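You operate a simulated robot arm through the tools that you are given. There is no shell and no other tool.

You run a simulated two-armed robot. Do the job below in one go: nothing can be reset, and whatever is moved stays where it is left.

TASK
Pick up the hub mallet with one hand, pass it to the other hand and put it on the table window sill.

It is judged by the outcome, as a careful person would: the job done as asked, and still so three seconds after it is handed in. It fails if anything else is knocked over, pushed out of place, dropped, spilled or broken.

THE ROBOT
Two 7-joint arms with three-finger grippers on one trunk, on a base that drives. Base frame: it is fixed to the floor where the robot stands at the start and does not move with it; the origin is under the middle of the robot, x ahead of it, y to its left, z up. Readings come in m, rad, newtons and seconds.
The left shoulder is at the start at [0.046, 0.154, 0.995], the right one opposite. With the tool pointing down near the work surface each hand reaches from about 0.1 to 0.62 m from the robot's upright axis, wherever it stands, measured 20 degrees to its own side. Places, roughly: hub mallet [0.75, 1.75, 0.75]; table window sill (94x13 cm) [-2.62, 4.96, 0.98]. Payload 2.69 kg a hand.
The tool frame of a hand sits at the grasp point between the pads (the TCP): z along the fingers, y along the line on which they close. The tips reach 0.029 m beyond it. The gripper opens to 0.12 m. The gripper's body begins 0.078 m behind the TCP.
Orientation is that of the tool frame in the base frame, as a unit quaternion [x, y, z, w]. With the fingers straight down and closing along the base's y, the tool's x points along the base's -x, its y along +y and its z along -z.

THE INTERFACE
- The arms move only by the tool nudge_tool. It takes "left_commands", "right_commands" or both (then of equal length, played together; a hand with none holds still); each is a list of rows, each a list of 7 numbers: the gripper command, from -1 (fully open) to 1 (shut), values between in proportion, then the shift along the tool's x, y, z in m, then the turn, a rotation vector about the tool's x, y, z in rad. In form: [[gripper, tx, ty, tz, wx, wy, wz], ...]. A call has 1 to 20 rows; each row is the pose to reach, as a shift and turn from the pose commanded when the call began, along the tool's axes at that moment. Rows are played at 5 a second. More than 0.05 m and 0.15 rad between two rows, or a gripper value outside its range, and nothing of the call is played. A pose out of reach is approached as far as the arm can. The call stops where the force on the tool passes 40 N (or 10 N more than at its start, if that is more) or the arm is blocked; 0.2 s more then pass. Each finger halts on what it meets, pressing with about 40 N; the grip force reading is that of the motor and also rises with nothing between the fingers. The clock runs only during rows and for 0.2 s after the last one: add rows that repeat a pose to give the fingers time. The reply holds the time, the measured pose of the TCP, the force on the tool along the base axes, the opening and the grip force, in the units named above and with some noise, with the torque about the TCP (base axes, N m) and any sound that the robot's microphone picked up, and new pictures: "views" is both (left out), scene, wrist or none (wrist: the cameras of the hands that moved).
- Cameras (640 x 400 px; columns grow to the right, rows downward): "scene" is now at [0.1637, -0.0042, 1.1789]; the picture's right is [-0.04, -1.00, 0.00], its down [-0.25, 0.01, -0.97] and it looks along [0.97, -0.04, -0.25] (base axes); focal length 214 px, centre (320, 200). "left" rides on the left gripper at [0.063, 0, -0.104] in its tool frame; the picture's right is [0.00, 1.00, 0.00], its down [-0.83, 0.00, -0.56] and it looks along [-0.56, 0.00, 0.83] (tool axes); focal length 275 px, centre (320, 200). "right" rides on the right gripper at [0.063, 0, -0.104] in its tool frame; the picture's right is [0.00, 1.00, 0.00], its down [-0.83, 0.00, -0.56] and it looks along [-0.56, 0.00, 0.83] (tool axes); focal length 275 px, centre (320, 200). There is no depth. A picture from a camera that has moved, and an enlarged one, comes with that camera's place and axes in the base frame and with its lens.
- move_column(by): slides the trunk up (or, below 0, down) by that many m; the arms and the scene camera ride with it, the base frame stays. It gives what a move gives, with no picture.
- steer(legs): drives the robot by 1 to 6 legs, each [ahead, left, turn to the left] in m, m and rad, along the robot's own axes; the way and the turn of a leg run together, so that a leg with both is an arc; at most 1.5 m and 3.142 rad a leg. The arms and the cameras ride along, it lands a little off, and it stops where it bumps. It gives what a move gives, and a new picture of the scene camera.
- head_to(pan, tilt): turns the head with the scene camera to pan (to the left, within 1.396 rad either way) and tilt (down, from -0.506 to 1.204), counted from straight ahead of the robot. It gives what a move gives, and a new picture of the scene camera.
- zoom(camera, box): a new picture of the part [left, top, right, bottom] of that camera's present view, enlarged. No time passes.
- hand_in(): hands the job in; it is judged then, once.

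Nothing tells you exact positions but the pictures and the camera data. Unless the task says otherwise, let go and move clear before handing in.

The tools are called after "Request:" as name(argument=value, ...) on one line, values as JSON. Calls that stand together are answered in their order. nudge_tool: Moves the arms, as the interface text tells. Its arguments: {"type":"object","properties":{"left_commands":{"type":"array"},"right_commands":{"type":"array"},"views":{"type":"string","enum":["both","scene","wrist","none"]}},"required":[]} The other tools are called the same way: move_column (by) slides the trunk up or down; steer (legs) drives the base; head_to (pan, tilt) turns the head that bears the scene camera; zoom (camera, box) takes an enlarged picture of a part of a camera's view; hand_in () hands the job in.

At the start:

```text
time_s: 0.0
left_tool_pos: [0.3786, 0.1489, 1.0209]
left_orientation: [0.001, 1.0, -0.001, -0.001]
left_contact_force: [-0.7, -0.2, 0.2]
left_torque: [-0.02, -0.03, 0.02]
left_gripper_width: 0.1199
left_grasp_force: 0.1
right_tool_pos: [0.3181, -0.1315, 1.1252]
right_orientation: [0.0, 1.0, -0.001, 0.001]
right_contact_force: [-0.2, -0.3, 0.1]
right_torque: [-0.01, -0.01, 0.0]
right_gripper_width: 0.1199
right_grasp_force: 0.0
trunk travel left (down, up): [-0.364, 0.073]
robot x, y, heading: [-0.0014, 0.0033, -0.001]
head pan, tilt: [-0.04, 0.25]
```

scene: 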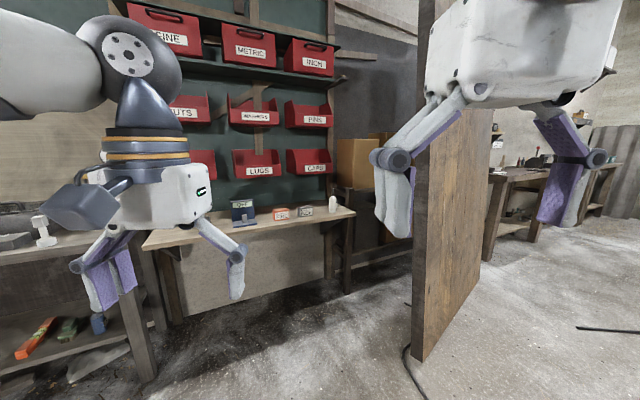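
right: 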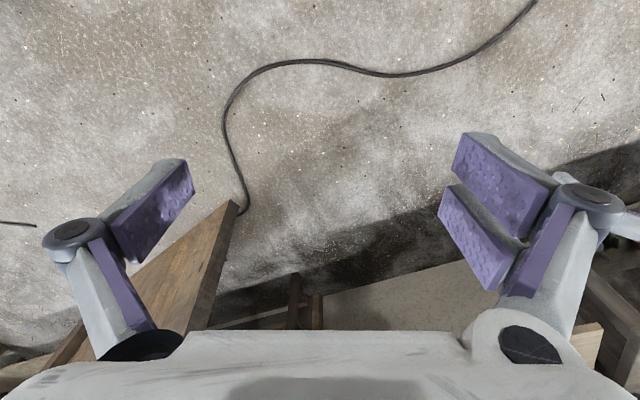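
left: 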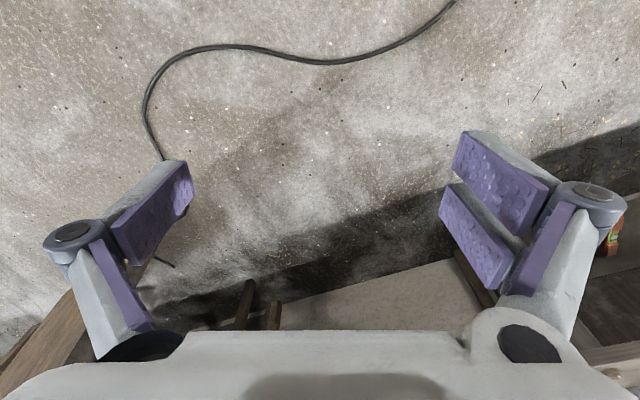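

I see a workshop with shelves ahead; the mallet should be ahead-left on a bench. I'll look around with the head first.

Request:
head_to(pan=1.15, tilt=0.3)

```text
time_s: 1.4
left_tool_pos: [0.3786, 0.1481, 1.0219]
left_orientation: [0.0, 1.0, 0.0, 0.001]
left_contact_force: [-0.1, 0.1, 0.0]
left_torque: [0.03, 0.02, 0.0]
left_gripper_width: 0.1203
left_grasp_force: 0.0
right_tool_pos: [0.3167, -0.1325, 1.1253]
right_orientation: [0.0, 1.0, 0.0, 0.0]
right_contact_force: [0.0, 0.0, -0.1]
right_torque: [-0.04, 0.01, 0.0]
right_gripper_width: 0.1203
right_grasp_force: 0.1
trunk travel left (down, up): [-0.364, 0.073]
robot x, y, heading: [-0.001, 0.001, -0.003]
head pan, tilt: [1.15, 0.3]
camera scene: at [0.1086, 0.0848, 1.1742], right [0.91, -0.41, 0.0], down [-0.12, -0.27, -0.96], along [0.39, 0.87, -0.3], focal length 214 px, centre (320, 200)
```

scene: 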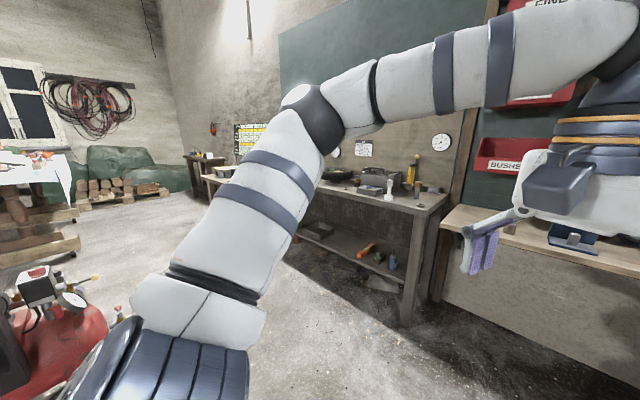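

The bench with tools is to the left; I'll enlarge that region and also look further left towards the window.

Request:
zoom(camera="scene", box=[290, 120, 470, 240])

Request:
zoom(camera="scene", box=[0, 50, 300, 240])

```text
3.33 times, centred on (380, 180) of scene
camera zoom: at [0.1086, 0.0848, 1.1742], right [0.91, -0.41, 0.0], down [-0.12, -0.27, -0.96], along [0.39, 0.87, -0.3], focal length 715 px, centre (120, 267)
```

zoom: 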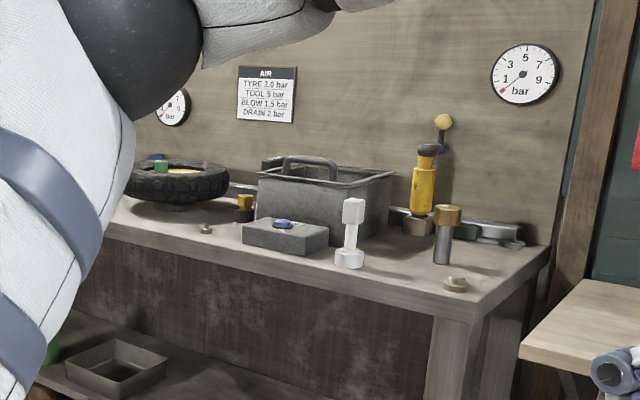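

```text
2.11 times, centred on (150, 145) of scene
camera zoom: at [0.1086, 0.0848, 1.1742], right [0.91, -0.41, 0.0], down [-0.12, -0.27, -0.96], along [0.39, 0.87, -0.3], focal length 452 px, centre (678, 316)
```

zoom: 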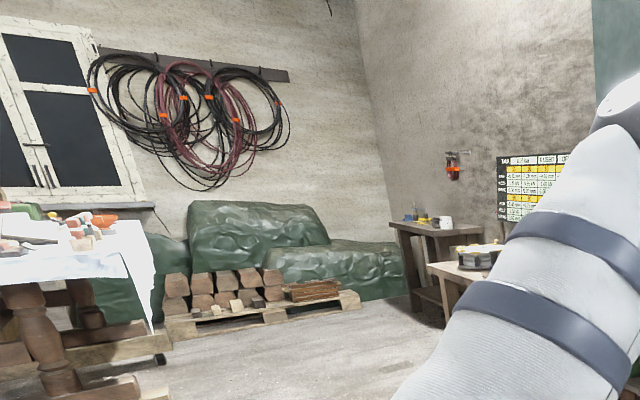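

The bench runs obliquely on my left and its far part is hidden behind the left arm. I'll turn to square up with the bench and look again.

Request:
steer(legs=[[0, 0, 0.53]])

Request:
head_to(pan=0.35, tilt=0.35)

Request:
head_to(pan=1.39, tilt=0.4)

```text
time_s: 3.3
left_tool_pos: [0.2529, 0.318, 1.0207]
left_orientation: [-0.259, 0.966, 0.0, 0.001]
left_contact_force: [0.9, 0.2, -0.9]
left_torque: [0.0, -0.02, 0.04]
left_gripper_width: 0.1199
left_grasp_force: 0.0
right_tool_pos: [0.3397, 0.0448, 1.1253]
right_orientation: [-0.259, 0.966, 0.0, 0.001]
right_contact_force: [-0.5, -0.6, -0.5]
right_torque: [0.0, 0.02, 0.02]
right_gripper_width: 0.1201
right_grasp_force: 0.1
trunk travel left (down, up): [-0.364, 0.073]
robot x, y, heading: [0.0023, 0.0007, 0.525]
head pan, tilt: [1.15, 0.3]
camera scene: at [0.0514, 0.1275, 1.1742], right [0.99, 0.1, 0.0], down [0.03, -0.29, -0.96], along [-0.1, 0.95, -0.3], focal length 214 px, centre (320, 200)
```

scene: 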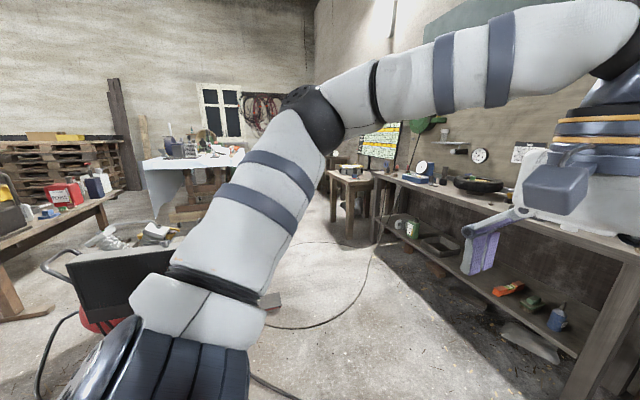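

```text
time_s: 4.4
left_tool_pos: [0.2521, 0.3174, 1.0207]
left_orientation: [-0.259, 0.966, 0.0, 0.0]
left_contact_force: [-0.4, -1.0, -1.0]
left_torque: [0.01, 0.02, 0.01]
left_gripper_width: 0.1199
left_grasp_force: 0.1
right_tool_pos: [0.3407, 0.0452, 1.1258]
right_orientation: [-0.26, 0.966, 0.0, 0.0]
right_contact_force: [-0.7, -0.7, -0.5]
right_torque: [-0.02, 0.0, 0.0]
right_gripper_width: 0.12
right_grasp_force: 0.1
trunk travel left (down, up): [-0.364, 0.073]
robot x, y, heading: [-0.0002, 0.0028, 0.521]
head pan, tilt: [0.351, 0.351]
camera scene: at [0.1207, 0.1061, 1.1695], right [0.77, -0.64, 0.0], down [-0.22, -0.26, -0.94], along [0.6, 0.72, -0.34], focal length 214 px, centre (320, 200)
```

scene: 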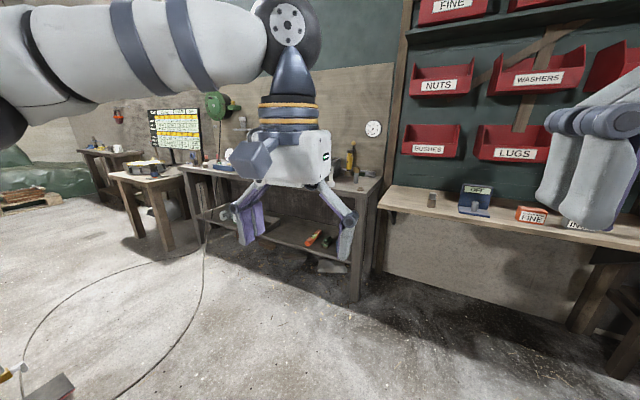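

```text
time_s: 5.7
left_tool_pos: [0.2537, 0.318, 1.0209]
left_orientation: [-0.259, 0.966, 0.0, -0.001]
left_contact_force: [0.0, -0.9, -0.4]
left_torque: [0.0, -0.01, 0.0]
left_gripper_width: 0.12
left_grasp_force: 0.1
right_tool_pos: [0.3404, 0.0456, 1.1251]
right_orientation: [-0.259, 0.966, 0.0, 0.001]
right_contact_force: [0.2, -0.1, -0.1]
right_torque: [-0.02, 0.0, -0.01]
right_gripper_width: 0.1202
right_grasp_force: 0.0
trunk travel left (down, up): [-0.364, 0.073]
robot x, y, heading: [0.0056, -0.0038, 0.526]
head pan, tilt: [1.389, 0.4]
camera scene: at [0.03, 0.1219, 1.1649], right [0.94, 0.34, 0.0], down [0.13, -0.37, -0.92], along [-0.31, 0.87, -0.39], focal length 214 px, centre (320, 200)
```

scene: 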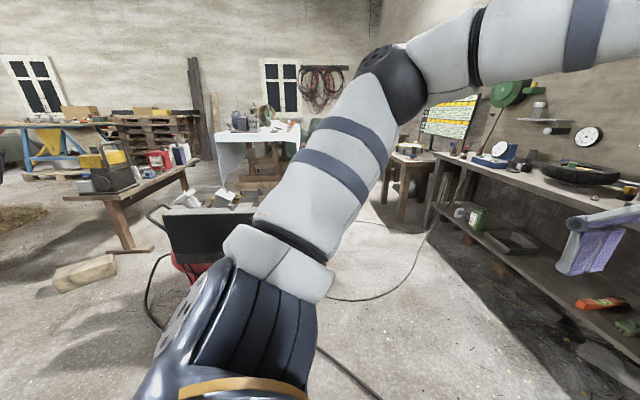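

The windows wall is far off beyond a table with white cloth; the bench on my right holds the mallet. I'll drive nearer to the bench and look down at its contents.

Request:
steer(legs=[[0.5, 0.5, 0]])

Request:
head_to(pan=0.7, tilt=0.5)

```text
time_s: 10.0
left_tool_pos: [0.4392, 1.0007, 1.0219]
left_orientation: [-0.26, 0.966, -0.001, 0.0]
left_contact_force: [0.9, -0.1, 1.0]
left_torque: [-0.02, -0.01, 0.02]
left_gripper_width: 0.1199
left_grasp_force: 0.0
right_tool_pos: [0.528, 0.729, 1.1255]
right_orientation: [-0.259, 0.966, 0.001, 0.0]
right_contact_force: [-0.1, 0.0, 0.6]
right_torque: [-0.01, 0.01, -0.01]
right_gripper_width: 0.1198
right_grasp_force: 0.1
trunk travel left (down, up): [-0.364, 0.073]
robot x, y, heading: [0.1859, 0.6771, 0.522]
head pan, tilt: [1.389, 0.4]
camera scene: at [0.2167, 0.8045, 1.1649], right [0.94, 0.34, 0.0], down [0.13, -0.37, -0.92], along [-0.31, 0.87, -0.39], focal length 214 px, centre (320, 200)
```

scene: 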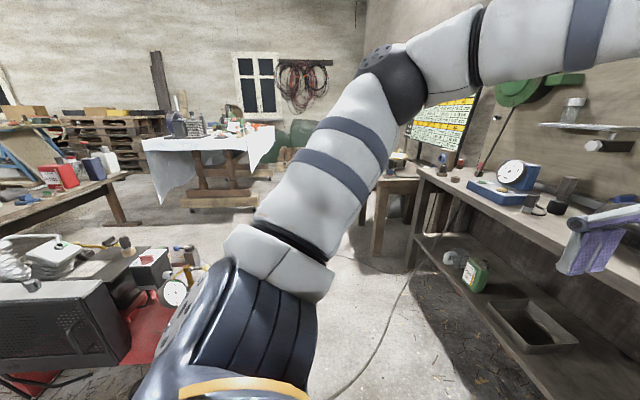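

```text
time_s: 11.1
left_tool_pos: [0.4396, 1.0009, 1.021]
left_orientation: [-0.259, 0.966, 0.001, 0.0]
left_contact_force: [-0.2, -0.3, -0.6]
left_torque: [-0.01, -0.02, -0.02]
left_gripper_width: 0.12
left_grasp_force: 0.0
right_tool_pos: [0.5273, 0.7282, 1.1258]
right_orientation: [-0.259, 0.966, -0.001, 0.0]
right_contact_force: [-0.5, 0.0, -0.2]
right_torque: [0.0, 0.0, -0.01]
right_gripper_width: 0.12
right_grasp_force: 0.1
trunk travel left (down, up): [-0.364, 0.073]
robot x, y, heading: [0.1856, 0.6808, 0.522]
head pan, tilt: [0.7, 0.499]
camera scene: at [0.2786, 0.8027, 1.1558], right [0.94, -0.34, 0.0], down [-0.16, -0.45, -0.88], along [0.3, 0.83, -0.48], focal length 214 px, centre (320, 200)
```

scene: 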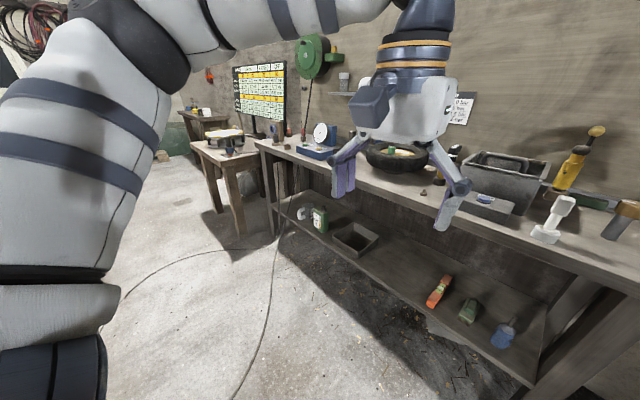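

I'll enlarge the bench part near the expected mallet place.

Request:
zoom(camera="scene", box=[240, 80, 440, 205])

Request:
zoom(camera="scene", box=[420, 110, 640, 250])

```text
3.20 times, centred on (340, 142) of scene
camera zoom: at [0.2786, 0.8027, 1.1558], right [0.94, -0.34, 0.0], down [-0.16, -0.45, -0.88], along [0.3, 0.83, -0.48], focal length 686 px, centre (256, 384)
```

zoom: 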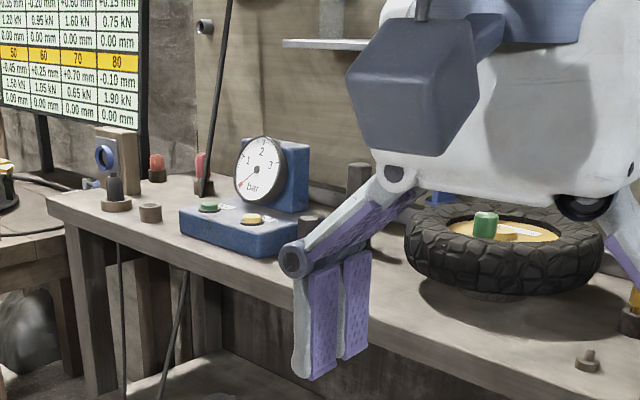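

```text
2.86 times, centred on (530, 180) of scene
camera zoom: at [0.2786, 0.8027, 1.1558], right [0.94, -0.34, 0.0], down [-0.16, -0.45, -0.88], along [0.3, 0.83, -0.48], focal length 613 px, centre (-280, 257)
```

zoom: 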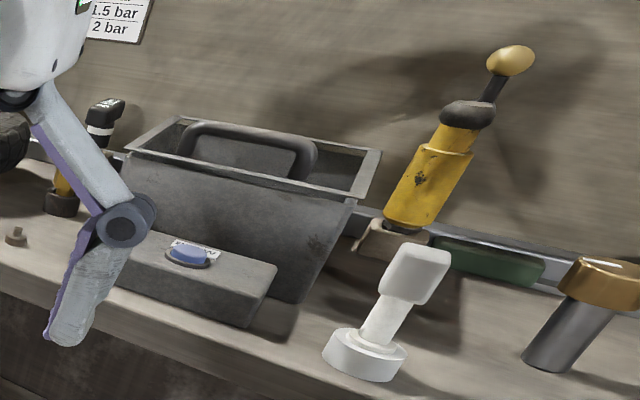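

The area around the expected mallet is hidden behind the left gripper, between the tyre and the blue gauge. I'll drive along the bench to see it.

Request:
steer(legs=[[0.15, 0.45, 0]])

Request:
head_to(pan=0.2, tilt=0.6)

```text
time_s: 15.0
left_tool_pos: [0.3563, 1.4474, 1.02]
left_orientation: [-0.25, 0.968, 0.001, 0.0]
left_contact_force: [0.5, 0.9, -0.2]
left_torque: [-0.01, 0.01, 0.02]
left_gripper_width: 0.12
left_grasp_force: 0.3
right_tool_pos: [0.4396, 1.1749, 1.1249]
right_orientation: [-0.251, 0.968, 0.0, 0.0]
right_contact_force: [-0.4, 0.0, -0.5]
right_torque: [-0.02, 0.01, -0.01]
right_gripper_width: 0.1201
right_grasp_force: 0.2
trunk travel left (down, up): [-0.364, 0.073]
robot x, y, heading: [0.0999, 1.1351, 0.506]
head pan, tilt: [0.7, 0.499]
camera scene: at [0.1919, 1.2536, 1.1558], right [0.93, -0.36, 0.0], down [-0.17, -0.45, -0.88], along [0.31, 0.82, -0.48], focal length 214 px, centre (320, 200)
```

scene: 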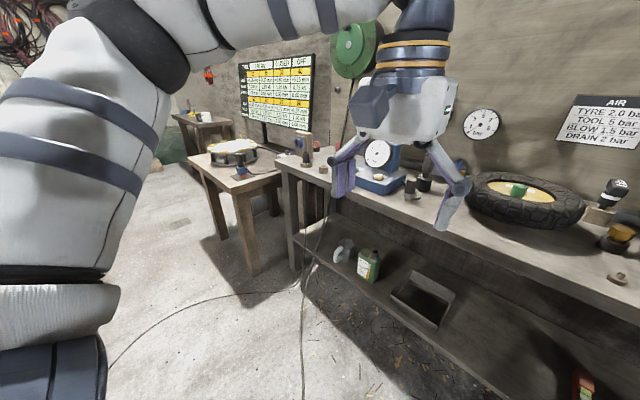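

```text
time_s: 15.9
left_tool_pos: [0.3568, 1.4491, 1.0215]
left_orientation: [-0.251, 0.968, 0.0, 0.0]
left_contact_force: [0.6, -0.5, 0.9]
left_torque: [-0.03, -0.01, -0.06]
left_gripper_width: 0.1198
left_grasp_force: 0.1
right_tool_pos: [0.4396, 1.1741, 1.125]
right_orientation: [-0.251, 0.968, 0.0, 0.0]
right_contact_force: [0.0, 0.1, -0.2]
right_torque: [-0.04, -0.04, -0.02]
right_gripper_width: 0.1202
right_grasp_force: 0.0
trunk travel left (down, up): [-0.364, 0.073]
robot x, y, heading: [0.0971, 1.1341, 0.507]
head pan, tilt: [0.201, 0.6]
camera scene: at [0.2266, 1.2259, 1.1467], right [0.65, -0.76, 0.0], down [-0.43, -0.37, -0.83], along [0.63, 0.54, -0.56], focal length 214 px, centre (320, 200)
```

scene: 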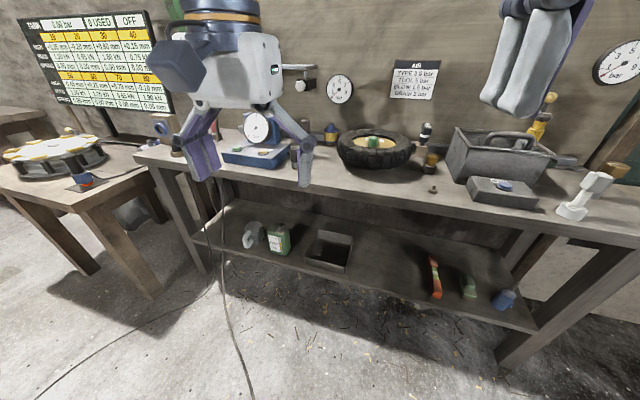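

The tyre, gauge and some dark cylinders are visible; I'll re-point the head and enlarge the spot near the mallet.

Request:
head_to(pan=0.6, tilt=0.6)

Request:
zoom(camera="scene", box=[330, 100, 530, 225])

Request:
zoom(camera="left", box=[0, 0, 640, 400])

```text
time_s: 16.8
left_tool_pos: [0.3568, 1.4479, 1.0208]
left_orientation: [-0.251, 0.968, 0.0, 0.0]
left_contact_force: [0.1, -0.4, -0.1]
left_torque: [-0.03, -0.02, 0.0]
left_gripper_width: 0.1201
left_grasp_force: 0.2
right_tool_pos: [0.4392, 1.174, 1.1248]
right_orientation: [-0.25, 0.968, 0.0, 0.0]
right_contact_force: [0.8, -0.7, 0.1]
right_torque: [0.04, 0.03, -0.01]
right_gripper_width: 0.12
right_grasp_force: 0.1
trunk travel left (down, up): [-0.364, 0.073]
robot x, y, heading: [0.0979, 1.1368, 0.507]
head pan, tilt: [0.6, 0.6]
camera scene: at [0.1991, 1.2474, 1.1467], right [0.89, -0.45, 0.0], down [-0.25, -0.51, -0.83], along [0.37, 0.74, -0.56], focal length 214 px, centre (320, 200)
```

scene: 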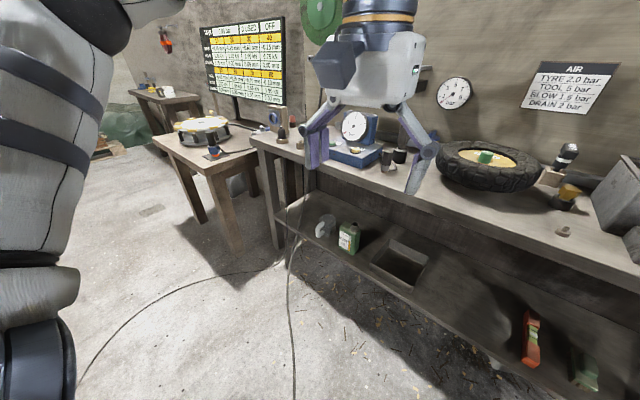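

```text
3.20 times, centred on (430, 162) of scene
camera zoom: at [0.1991, 1.2474, 1.1467], right [0.89, -0.45, 0.0], down [-0.25, -0.51, -0.83], along [0.37, 0.74, -0.56], focal length 686 px, centre (-32, 320)
```

zoom: 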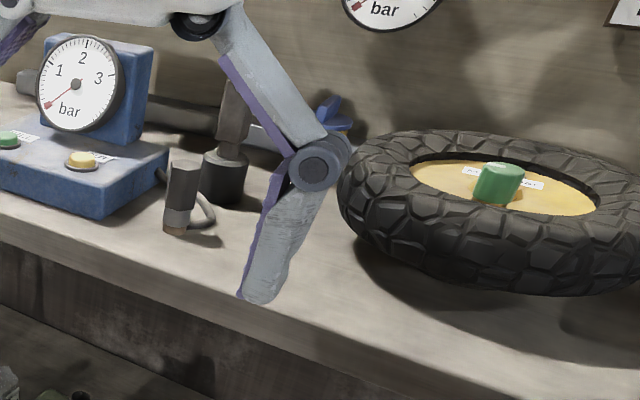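

```text
1.00 times, centred on (320, 200) of left (not enlarged: the box is as wide or as high as the picture)
camera zoom: at [0.3016, 1.419, 1.1257], right [-0.48, 0.88, 0.0], down [0.73, 0.4, 0.56], along [0.49, 0.27, -0.83], focal length 275 px, centre (320, 200)
```

zoom: 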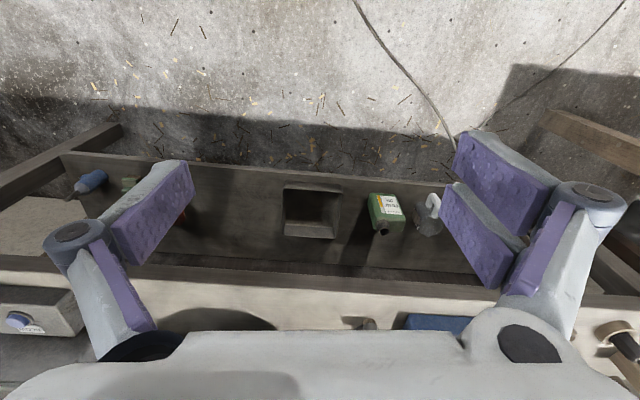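

Between the gauge and the tyre stands a black-headed tool with its handle up, partly hidden by my finger; that's probably the mallet. I'll lift the left hand clear of the view.

Request:
nudge_tool(left_commands=[[-1, 0, 0, -0.05, 0, 0, 0], [-1, 0, 0, -0.1, 0, 0, 0], [-1, 0, 0, -0.15, 0, 0, 0], [-1, 0, 0, -0.2, 0, 0, 0], [-1, 0, 0, -0.2, 0, 0, 0]], views="scene")

Request:
zoom(camera="scene", box=[320, 100, 480, 200])

```text
time_s: 18.0
left_tool_pos: [0.3681, 1.4405, 1.1361]
left_orientation: [-0.251, 0.968, 0.0, 0.001]
left_contact_force: [-0.6, 0.5, 0.0]
left_torque: [-0.06, -0.02, 0.01]
left_gripper_width: 0.12
left_grasp_force: 0.1
left hand out of reach, approached as far as the arm can: row 3, 4, 5
right_tool_pos: [0.4395, 1.1747, 1.1256]
right_orientation: [-0.251, 0.968, 0.001, 0.0]
right_contact_force: [-0.6, -0.3, 0.4]
right_torque: [-0.01, -0.01, 0.0]
right_gripper_width: 0.1201
right_grasp_force: 0.0
trunk travel left (down, up): [-0.364, 0.073]
robot x, y, heading: [0.0984, 1.1383, 0.508]
head pan, tilt: [0.6, 0.6]
camera scene: at [0.1991, 1.2474, 1.1467], right [0.89, -0.45, 0.0], down [-0.25, -0.51, -0.83], along [0.37, 0.74, -0.56], focal length 214 px, centre (320, 200)
```

scene: 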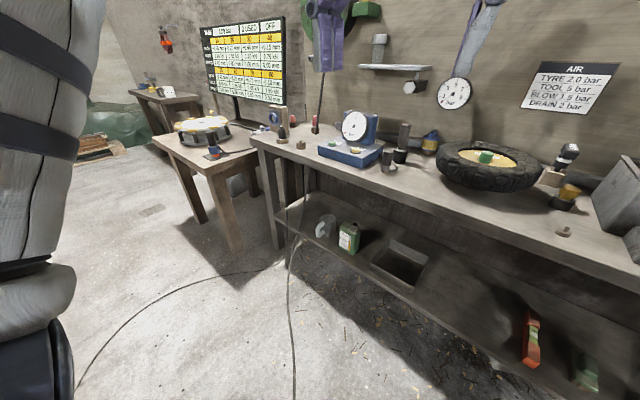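

```text
4.00 times, centred on (400, 150) of scene
camera zoom: at [0.1991, 1.2474, 1.1467], right [0.89, -0.45, 0.0], down [-0.25, -0.51, -0.83], along [0.37, 0.74, -0.56], focal length 858 px, centre (0, 400)
```

zoom: 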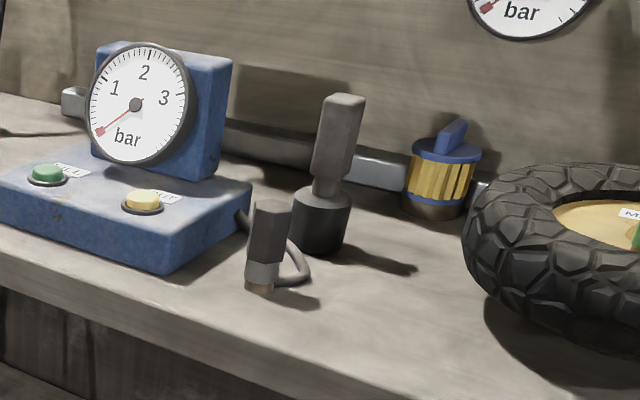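

The black-headed mallet stands head-down at about (0.84, 1.82), bench top about z 0.80, with the pressure chuck in front of it. I'll move closer, squaring up to the bench edge, and re-measure.

Request:
steer(legs=[[0.28, 0.1, -0.118]])

Request:
head_to(pan=0.3, tilt=0.8)

Request:
zoom(camera="scene", box=[220, 50, 420, 175])

```text
time_s: 20.0
left_tool_pos: [0.6083, 1.6125, 1.1368]
left_orientation: [-0.19, 0.982, -0.001, 0.0]
left_contact_force: [0.0, 0.6, -0.2]
left_torque: [-0.04, 0.03, 0.0]
left_gripper_width: 0.1201
left_grasp_force: 0.0
right_tool_pos: [0.646, 1.3395, 1.1254]
right_orientation: [-0.19, 0.982, 0.001, 0.0]
right_contact_force: [0.2, 0.5, -0.1]
right_torque: [-0.01, 0.03, 0.0]
right_gripper_width: 0.1202
right_grasp_force: 0.1
trunk travel left (down, up): [-0.364, 0.073]
robot x, y, heading: [0.3004, 1.3401, 0.379]
head pan, tilt: [0.6, 0.6]
camera scene: at [0.4162, 1.4418, 1.1466], right [0.83, -0.55, 0.0], down [-0.31, -0.47, -0.82], along [0.46, 0.69, -0.57], focal length 214 px, centre (320, 200)
```

scene: 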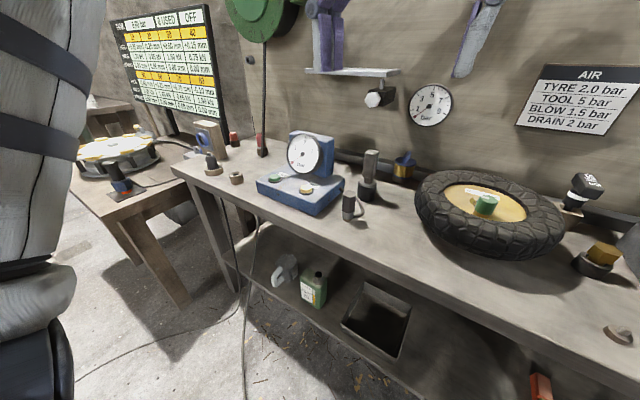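

```text
time_s: 20.8
left_tool_pos: [0.6068, 1.6144, 1.1381]
left_orientation: [-0.19, 0.982, 0.0, 0.001]
left_contact_force: [-0.8, -0.6, 0.3]
left_torque: [0.01, 0.01, -0.01]
left_gripper_width: 0.12
left_grasp_force: 0.1
right_tool_pos: [0.6448, 1.3396, 1.1243]
right_orientation: [-0.19, 0.982, 0.0, 0.0]
right_contact_force: [-1.0, -0.9, -0.5]
right_torque: [-0.03, 0.02, -0.03]
right_gripper_width: 0.1203
right_grasp_force: 0.1
trunk travel left (down, up): [-0.364, 0.073]
robot x, y, heading: [0.3022, 1.345, 0.381]
head pan, tilt: [0.3, 0.799]
camera scene: at [0.4293, 1.4189, 1.1299], right [0.63, -0.78, 0.0], down [-0.56, -0.45, -0.7], along [0.54, 0.44, -0.72], focal length 214 px, centre (320, 200)
```

scene: 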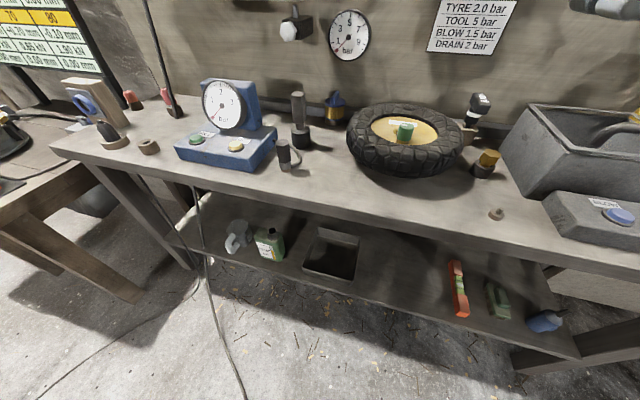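

```text
3.20 times, centred on (320, 112) of scene
camera zoom: at [0.4293, 1.4189, 1.1299], right [0.63, -0.78, 0.0], down [-0.56, -0.45, -0.7], along [0.54, 0.44, -0.72], focal length 686 px, centre (320, 480)
```

zoom: 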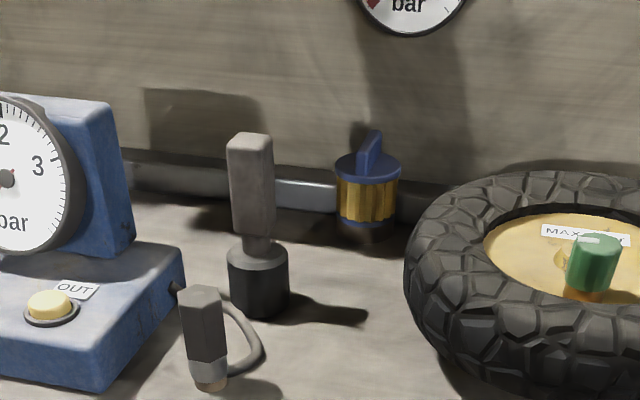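

I need a better depth fix on the mallet, so I'll use the left wrist camera as a second viewpoint.

Request:
zoom(camera="left", box=[0, 0, 640, 400])

Request:
zoom(camera="right", box=[0, 0, 640, 400])

```text
1.00 times, centred on (320, 200) of left (not enlarged: the box is as wide or as high as the picture)
camera zoom: at [0.5487, 1.591, 1.2416], right [-0.37, 0.93, 0.0], down [0.77, 0.31, 0.56], along [0.52, 0.21, -0.83], focal length 275 px, centre (320, 200)
```

zoom: 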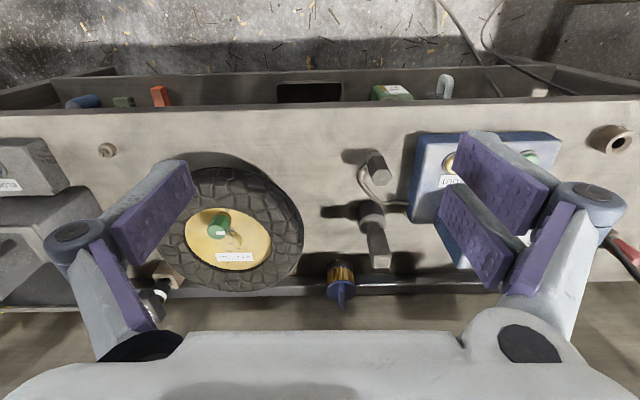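

```text
1.00 times, centred on (320, 200) of right (not enlarged: the box is as wide or as high as the picture)
camera zoom: at [0.5863, 1.3151, 1.2296], right [-0.38, 0.93, 0.0], down [0.77, 0.31, 0.56], along [0.51, 0.21, -0.83], focal length 275 px, centre (320, 200)
```

zoom: 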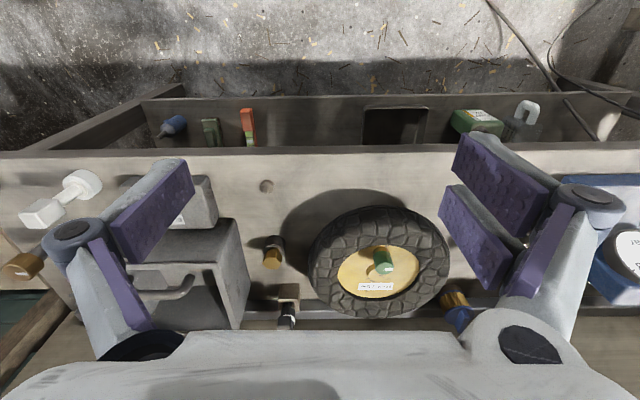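

Request:
zoom(camera="left", box=[310, 130, 470, 280])

```text
2.67 times, centred on (390, 205) of left
camera zoom: at [0.5487, 1.591, 1.2416], right [-0.37, 0.93, 0.0], down [0.77, 0.31, 0.56], along [0.52, 0.21, -0.83], focal length 734 px, centre (133, 187)
```

zoom: 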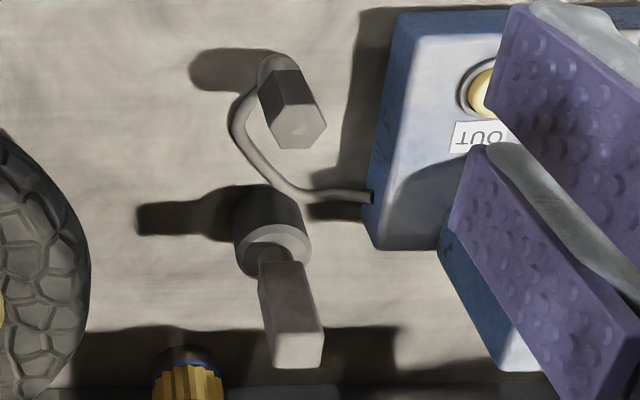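

Triangulating, the mallet base centre is about (0.815, 1.804, 0.80), handle top about z 0.935, handle ~3 cm square. I'll creep up to bring it within the left hand's reach.

Request:
steer(legs=[[0.11, 0, 0]])

Request:
zoom(camera="left", box=[240, 130, 480, 280])

Request:
zoom(camera="scene", box=[220, 50, 420, 175])

```text
time_s: 22.0
left_tool_pos: [0.7101, 1.655, 1.1378]
left_orientation: [-0.192, 0.981, 0.0, 0.0]
left_contact_force: [-0.4, 0.0, -0.2]
left_torque: [-0.05, 0.01, 0.01]
left_gripper_width: 0.1202
left_grasp_force: 0.1
right_tool_pos: [0.7474, 1.3805, 1.1242]
right_orientation: [-0.192, 0.981, 0.0, -0.001]
right_contact_force: [0.8, 0.2, 0.0]
right_torque: [0.01, 0.06, -0.01]
right_gripper_width: 0.1202
right_grasp_force: 0.0
trunk travel left (down, up): [-0.364, 0.073]
robot x, y, heading: [0.4011, 1.3837, 0.381]
head pan, tilt: [0.3, 0.799]
camera scene: at [0.5319, 1.4607, 1.1297], right [0.63, -0.77, 0.0], down [-0.56, -0.45, -0.7], along [0.54, 0.44, -0.72], focal length 214 px, centre (320, 200)
```

scene: 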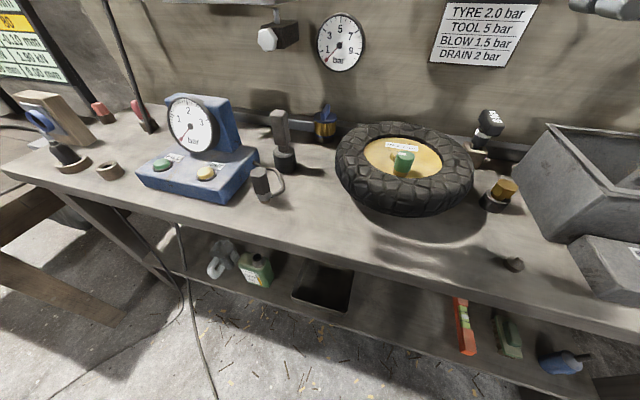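

```text
2.67 times, centred on (360, 205) of left
camera zoom: at [0.6509, 1.6331, 1.2414], right [-0.37, 0.93, 0.0], down [0.77, 0.31, 0.56], along [0.52, 0.21, -0.83], focal length 734 px, centre (213, 187)
```

zoom: 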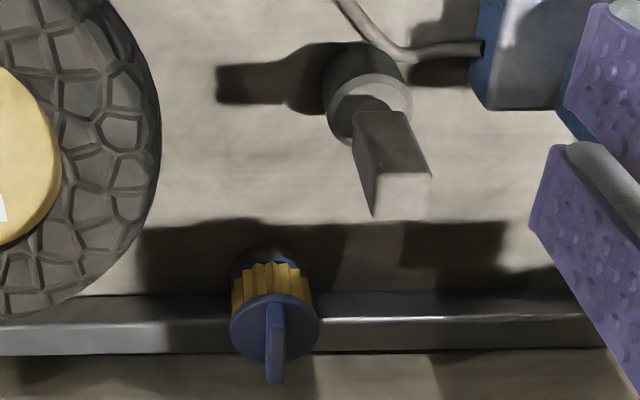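

```text
3.20 times, centred on (320, 112) of scene
camera zoom: at [0.5319, 1.4607, 1.1297], right [0.63, -0.77, 0.0], down [-0.56, -0.45, -0.7], along [0.54, 0.44, -0.72], focal length 686 px, centre (320, 480)
```

zoom: 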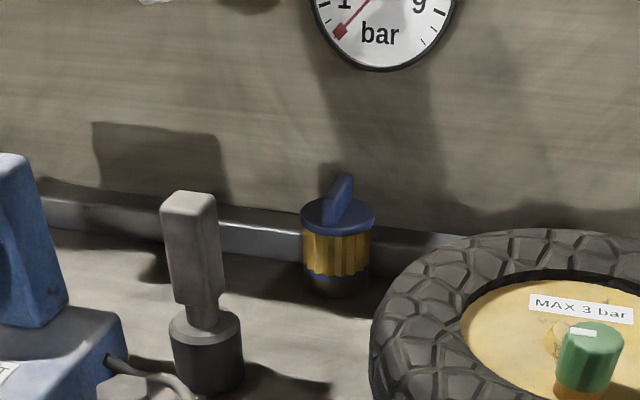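

The mallet is confirmed near (0.814, 1.802). I'll move the left hand over it, staying high.

Request:
nudge_tool(left_commands=[[-1, -0.035, 0.022, 0.02, 0, 0, 0], [-1, -0.07, 0.045, 0.04, 0, 0, 0], [-1, -0.11, 0.07, 0.06, 0, 0, 0], [-1, -0.15, 0.095, 0.08, 0, 0, 0], [-1, -0.15, 0.095, 0.1, 0, 0, 0], [-1, -0.15, 0.095, 0.1, 0, 0, 0]], views="both")

```text
refused: row 3 steps farther than a row can; nothing moved
```

Request:
nudge_tool(left_commands=[[-1, -0.03, 0.019, 0.02, 0, 0, 0], [-1, -0.06, 0.038, 0.04, 0, 0, 0], [-1, -0.09, 0.057, 0.06, 0, 0, 0], [-1, -0.12, 0.076, 0.08, 0, 0, 0], [-1, -0.15, 0.095, 0.1, 0, 0, 0], [-1, -0.15, 0.095, 0.1, 0, 0, 0]], views="both")

```text
time_s: 23.4
left_tool_pos: [0.8119, 1.7972, 1.0426]
left_orientation: [-0.192, 0.981, 0.001, 0.001]
left_contact_force: [0.6, 0.7, -0.7]
left_torque: [0.03, -0.01, 0.02]
left_gripper_width: 0.12
left_grasp_force: 0.1
right_tool_pos: [0.7462, 1.3809, 1.1258]
right_orientation: [-0.192, 0.981, 0.0, -0.001]
right_contact_force: [0.2, -0.2, 0.2]
right_torque: [0.01, -0.03, 0.01]
right_gripper_width: 0.12
right_grasp_force: 0.0
trunk travel left (down, up): [-0.364, 0.073]
robot x, y, heading: [0.4017, 1.3852, 0.386]
head pan, tilt: [0.3, 0.799]
camera scene: at [0.5307, 1.4603, 1.1299], right [0.63, -0.77, 0.0], down [-0.55, -0.45, -0.7], along [0.54, 0.44, -0.72], focal length 214 px, centre (320, 200)
camera left: at [0.7535, 1.7762, 1.1463], right [-0.37, 0.93, 0.0], down [0.77, 0.31, 0.56], along [0.52, 0.21, -0.83], focal length 275 px, centre (320, 200)
```

scene: 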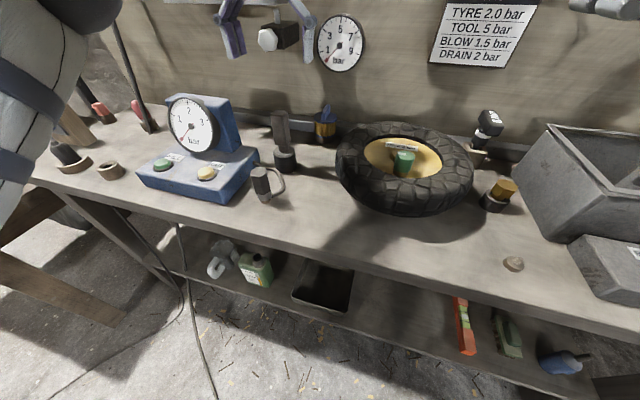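
left: 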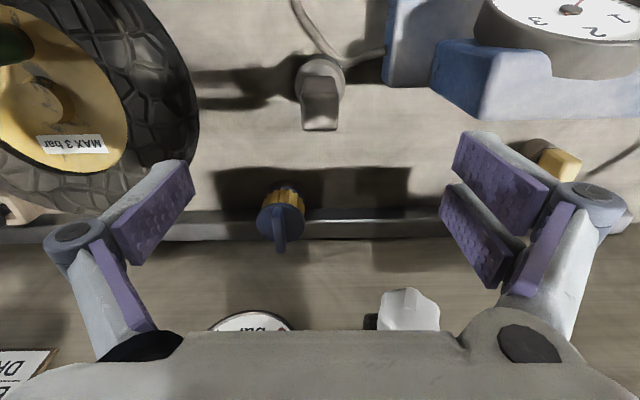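

The hand is centred over the handle; the gauge box is close on the left, so I'll narrow the opening to ~7 cm before going down around the handle.

Request:
nudge_tool(left_commands=[[-0.2, -0.002, 0.002, 0, 0, 0, 0], [-0.2, -0.002, 0.002, 0, 0, 0, 0], [-0.2, -0.002, 0.002, 0.04, 0, 0, 0], [-0.2, -0.002, 0.002, 0.07, 0, 0, 0]], views="both")

```text
time_s: 24.4
left_tool_pos: [0.8124, 1.8007, 0.9686]
left_orientation: [-0.192, 0.981, -0.001, 0.001]
left_contact_force: [0.0, -0.2, 0.1]
left_torque: [0.01, 0.02, -0.01]
left_gripper_width: 0.0717
left_grasp_force: 0.1
right_tool_pos: [0.7464, 1.3809, 1.1257]
right_orientation: [-0.192, 0.981, 0.0, 0.0]
right_contact_force: [0.2, 0.9, -0.1]
right_torque: [0.02, -0.02, 0.02]
right_gripper_width: 0.1203
right_grasp_force: 0.2
trunk travel left (down, up): [-0.364, 0.073]
robot x, y, heading: [0.404, 1.3831, 0.385]
head pan, tilt: [0.3, 0.799]
camera scene: at [0.5312, 1.4603, 1.1298], right [0.63, -0.77, 0.0], down [-0.56, -0.45, -0.7], along [0.54, 0.44, -0.72], focal length 214 px, centre (320, 200)
camera left: at [0.7536, 1.7785, 1.0735], right [-0.37, 0.93, 0.0], down [0.77, 0.31, 0.56], along [0.52, 0.21, -0.83], focal length 275 px, centre (320, 200)
```

scene: 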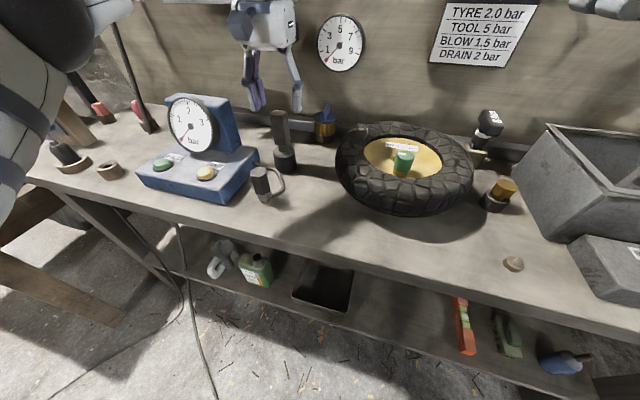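
left: 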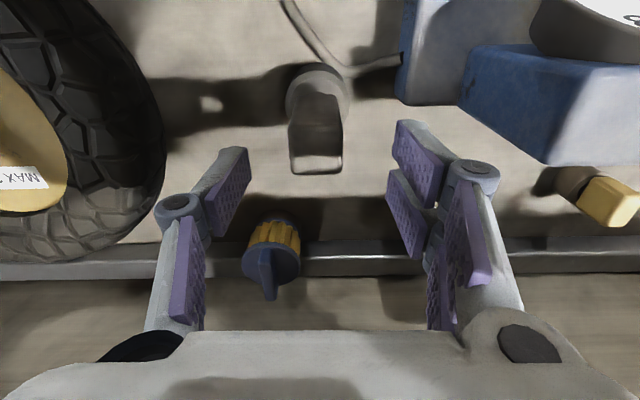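

Well centred. I'll descend the remaining ~5.7 cm and close on the handle.

Request:
nudge_tool(left_commands=[[-0.2, 0, 0, 0.03, 0, 0, 0], [-0.2, 0, 0, 0.057, 0, 0, 0], [-0.2, 0, 0, 0.057, 0, 0, 0]], views="both")

Request:
zoom(camera="scene", box=[200, 50, 360, 210])

```text
time_s: 25.2
left_tool_pos: [0.8102, 1.8028, 0.9095]
left_orientation: [-0.191, 0.982, 0.0, 0.0]
left_contact_force: [0.7, 0.7, -0.6]
left_torque: [0.0, 0.0, 0.0]
left_gripper_width: 0.0722
left_grasp_force: 0.1
right_tool_pos: [0.746, 1.3808, 1.1252]
right_orientation: [-0.192, 0.981, 0.0, 0.0]
right_contact_force: [-0.8, -0.2, 0.9]
right_torque: [0.0, 0.0, -0.04]
right_gripper_width: 0.1199
right_grasp_force: 0.0
trunk travel left (down, up): [-0.364, 0.073]
robot x, y, heading: [0.4082, 1.383, 0.388]
head pan, tilt: [0.3, 0.799]
camera scene: at [0.5311, 1.4603, 1.1298], right [0.63, -0.77, 0.0], down [-0.55, -0.45, -0.7], along [0.54, 0.44, -0.72], focal length 214 px, centre (320, 200)
camera left: at [0.7528, 1.7809, 1.0142], right [-0.37, 0.93, 0.0], down [0.77, 0.31, 0.56], along [0.52, 0.21, -0.83], focal length 275 px, centre (320, 200)
```

scene: 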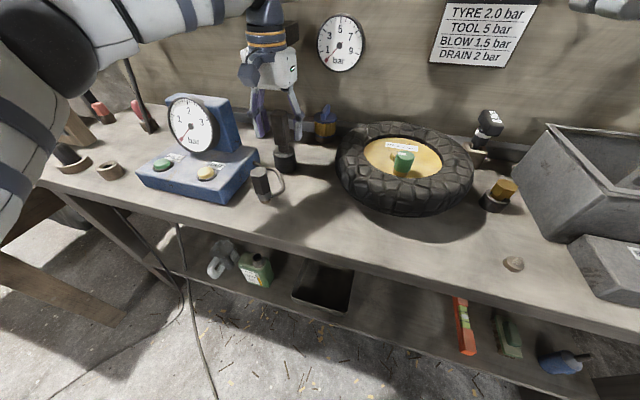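
left: 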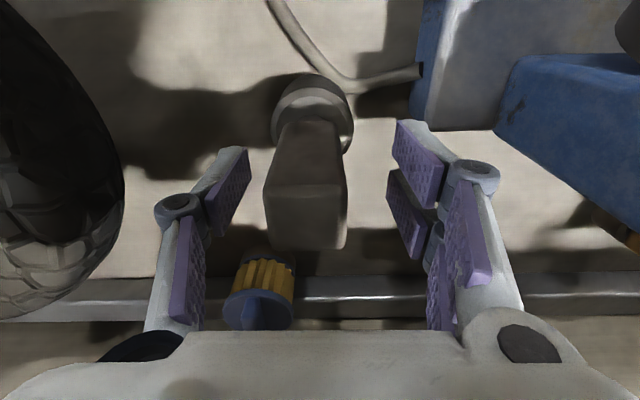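

```text
2.50 times, centred on (280, 130) of scene
camera zoom: at [0.5311, 1.4603, 1.1298], right [0.63, -0.77, 0.0], down [-0.55, -0.45, -0.7], along [0.54, 0.44, -0.72], focal length 536 px, centre (420, 375)
```

zoom: 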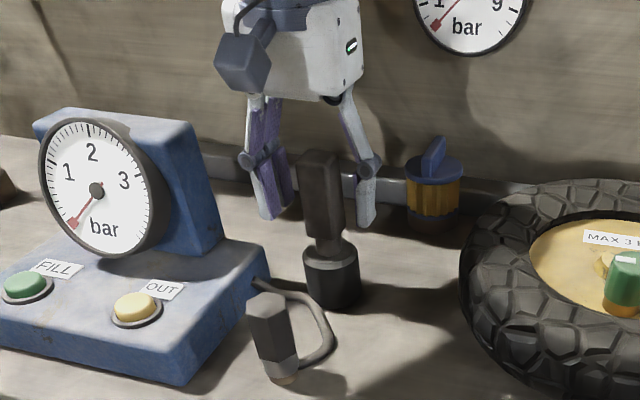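

Handle is ~4 mm to the right of centre; I'll correct and close the left gripper.

Request:
nudge_tool(left_commands=[[-0.2, 0, -0.004, 0.0, 0, 0, 0], [0.2, 0, -0.004, 0.0, 0, 0, 0], [0.6, 0, -0.004, 0, 0, 0, 0], [1, 0, -0.004, 0, 0, 0, 0], [1, 0, -0.004, 0, 0, 0, 0], [1, 0, -0.004, 0, 0, 0, 0]], views="both")

Request:
zoom(camera="scene", box=[200, 50, 360, 210])

```text
time_s: 26.6
left_tool_pos: [0.8137, 1.7984, 0.9106]
left_orientation: [-0.192, 0.981, 0.0, 0.001]
left_contact_force: [0.7, -1.1, 0.1]
left_torque: [-0.01, -0.01, 0.05]
left_gripper_width: 0.0313
left_grasp_force: 40.4
right_tool_pos: [0.7478, 1.3817, 1.1257]
right_orientation: [-0.192, 0.981, 0.0, 0.0]
right_contact_force: [-0.1, 0.6, 0.9]
right_torque: [0.0, 0.0, -0.02]
right_gripper_width: 0.1203
right_grasp_force: 0.1
trunk travel left (down, up): [-0.364, 0.073]
robot x, y, heading: [0.4054, 1.3852, 0.382]
head pan, tilt: [0.3, 0.799]
camera scene: at [0.5311, 1.4603, 1.1298], right [0.63, -0.77, 0.0], down [-0.56, -0.45, -0.7], along [0.54, 0.44, -0.72], focal length 214 px, centre (320, 200)
camera left: at [0.7549, 1.7767, 1.0147], right [-0.37, 0.93, 0.0], down [0.77, 0.31, 0.56], along [0.52, 0.21, -0.83], focal length 275 px, centre (320, 200)
```

scene: 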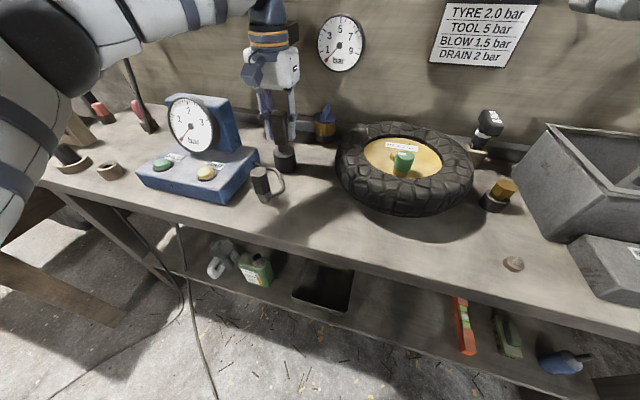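
left: 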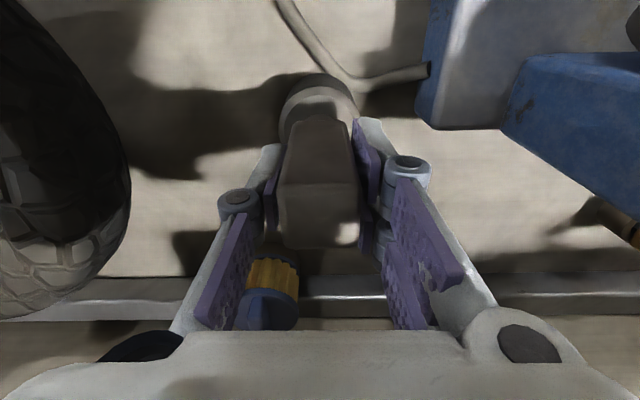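

```text
2.50 times, centred on (280, 130) of scene
camera zoom: at [0.5311, 1.4603, 1.1298], right [0.63, -0.77, 0.0], down [-0.56, -0.45, -0.7], along [0.54, 0.44, -0.72], focal length 536 px, centre (420, 375)
```

zoom: 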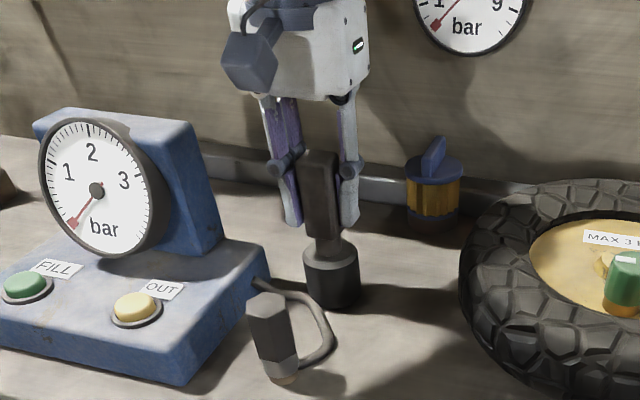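

The handle is gripped (3.1 cm, 40 N). I'll lift it straight up.

Request:
nudge_tool(left_commands=[[1, 0, 0, -0.03, 0, 0, 0], [1, 0, 0, -0.07, 0, 0, 0], [1, 0, 0, -0.11, 0, 0, 0], [1, 0, 0, -0.13, 0, 0, 0]], views="both")

```text
time_s: 27.6
left_tool_pos: [0.8126, 1.7986, 1.0419]
left_orientation: [-0.191, 0.982, 0.0, 0.0]
left_contact_force: [0.6, 0.4, -3.4]
left_torque: [0.01, -0.01, 0.0]
left_gripper_width: 0.0314
left_grasp_force: 40.0
right_tool_pos: [0.7479, 1.3815, 1.1246]
right_orientation: [-0.191, 0.981, 0.0, 0.0]
right_contact_force: [0.7, 0.3, 0.7]
right_torque: [0.02, 0.0, 0.01]
right_gripper_width: 0.1202
right_grasp_force: 0.1
trunk travel left (down, up): [-0.364, 0.073]
robot x, y, heading: [0.4018, 1.3795, 0.386]
head pan, tilt: [0.3, 0.799]
camera scene: at [0.5313, 1.4604, 1.1298], right [0.63, -0.77, 0.0], down [-0.56, -0.45, -0.7], along [0.54, 0.44, -0.72], focal length 214 px, centre (320, 200)
camera left: at [0.7545, 1.7764, 1.146], right [-0.37, 0.93, 0.0], down [0.77, 0.31, 0.56], along [0.52, 0.21, -0.83], focal length 275 px, centre (320, 200)
```

scene: 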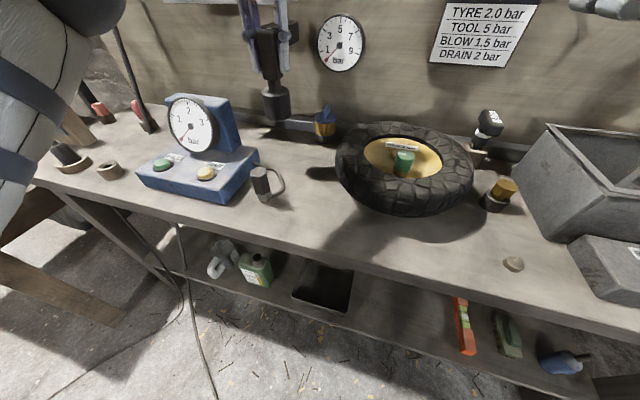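
left: 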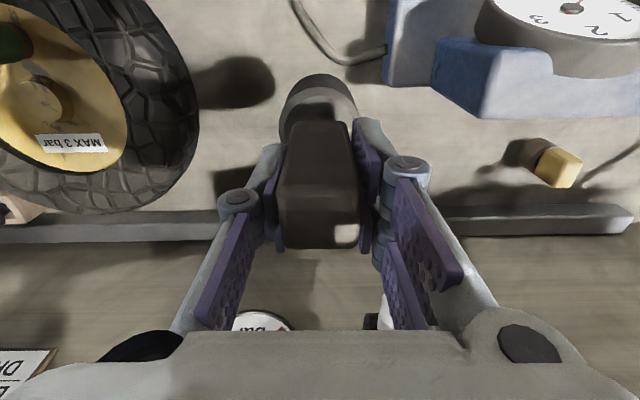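

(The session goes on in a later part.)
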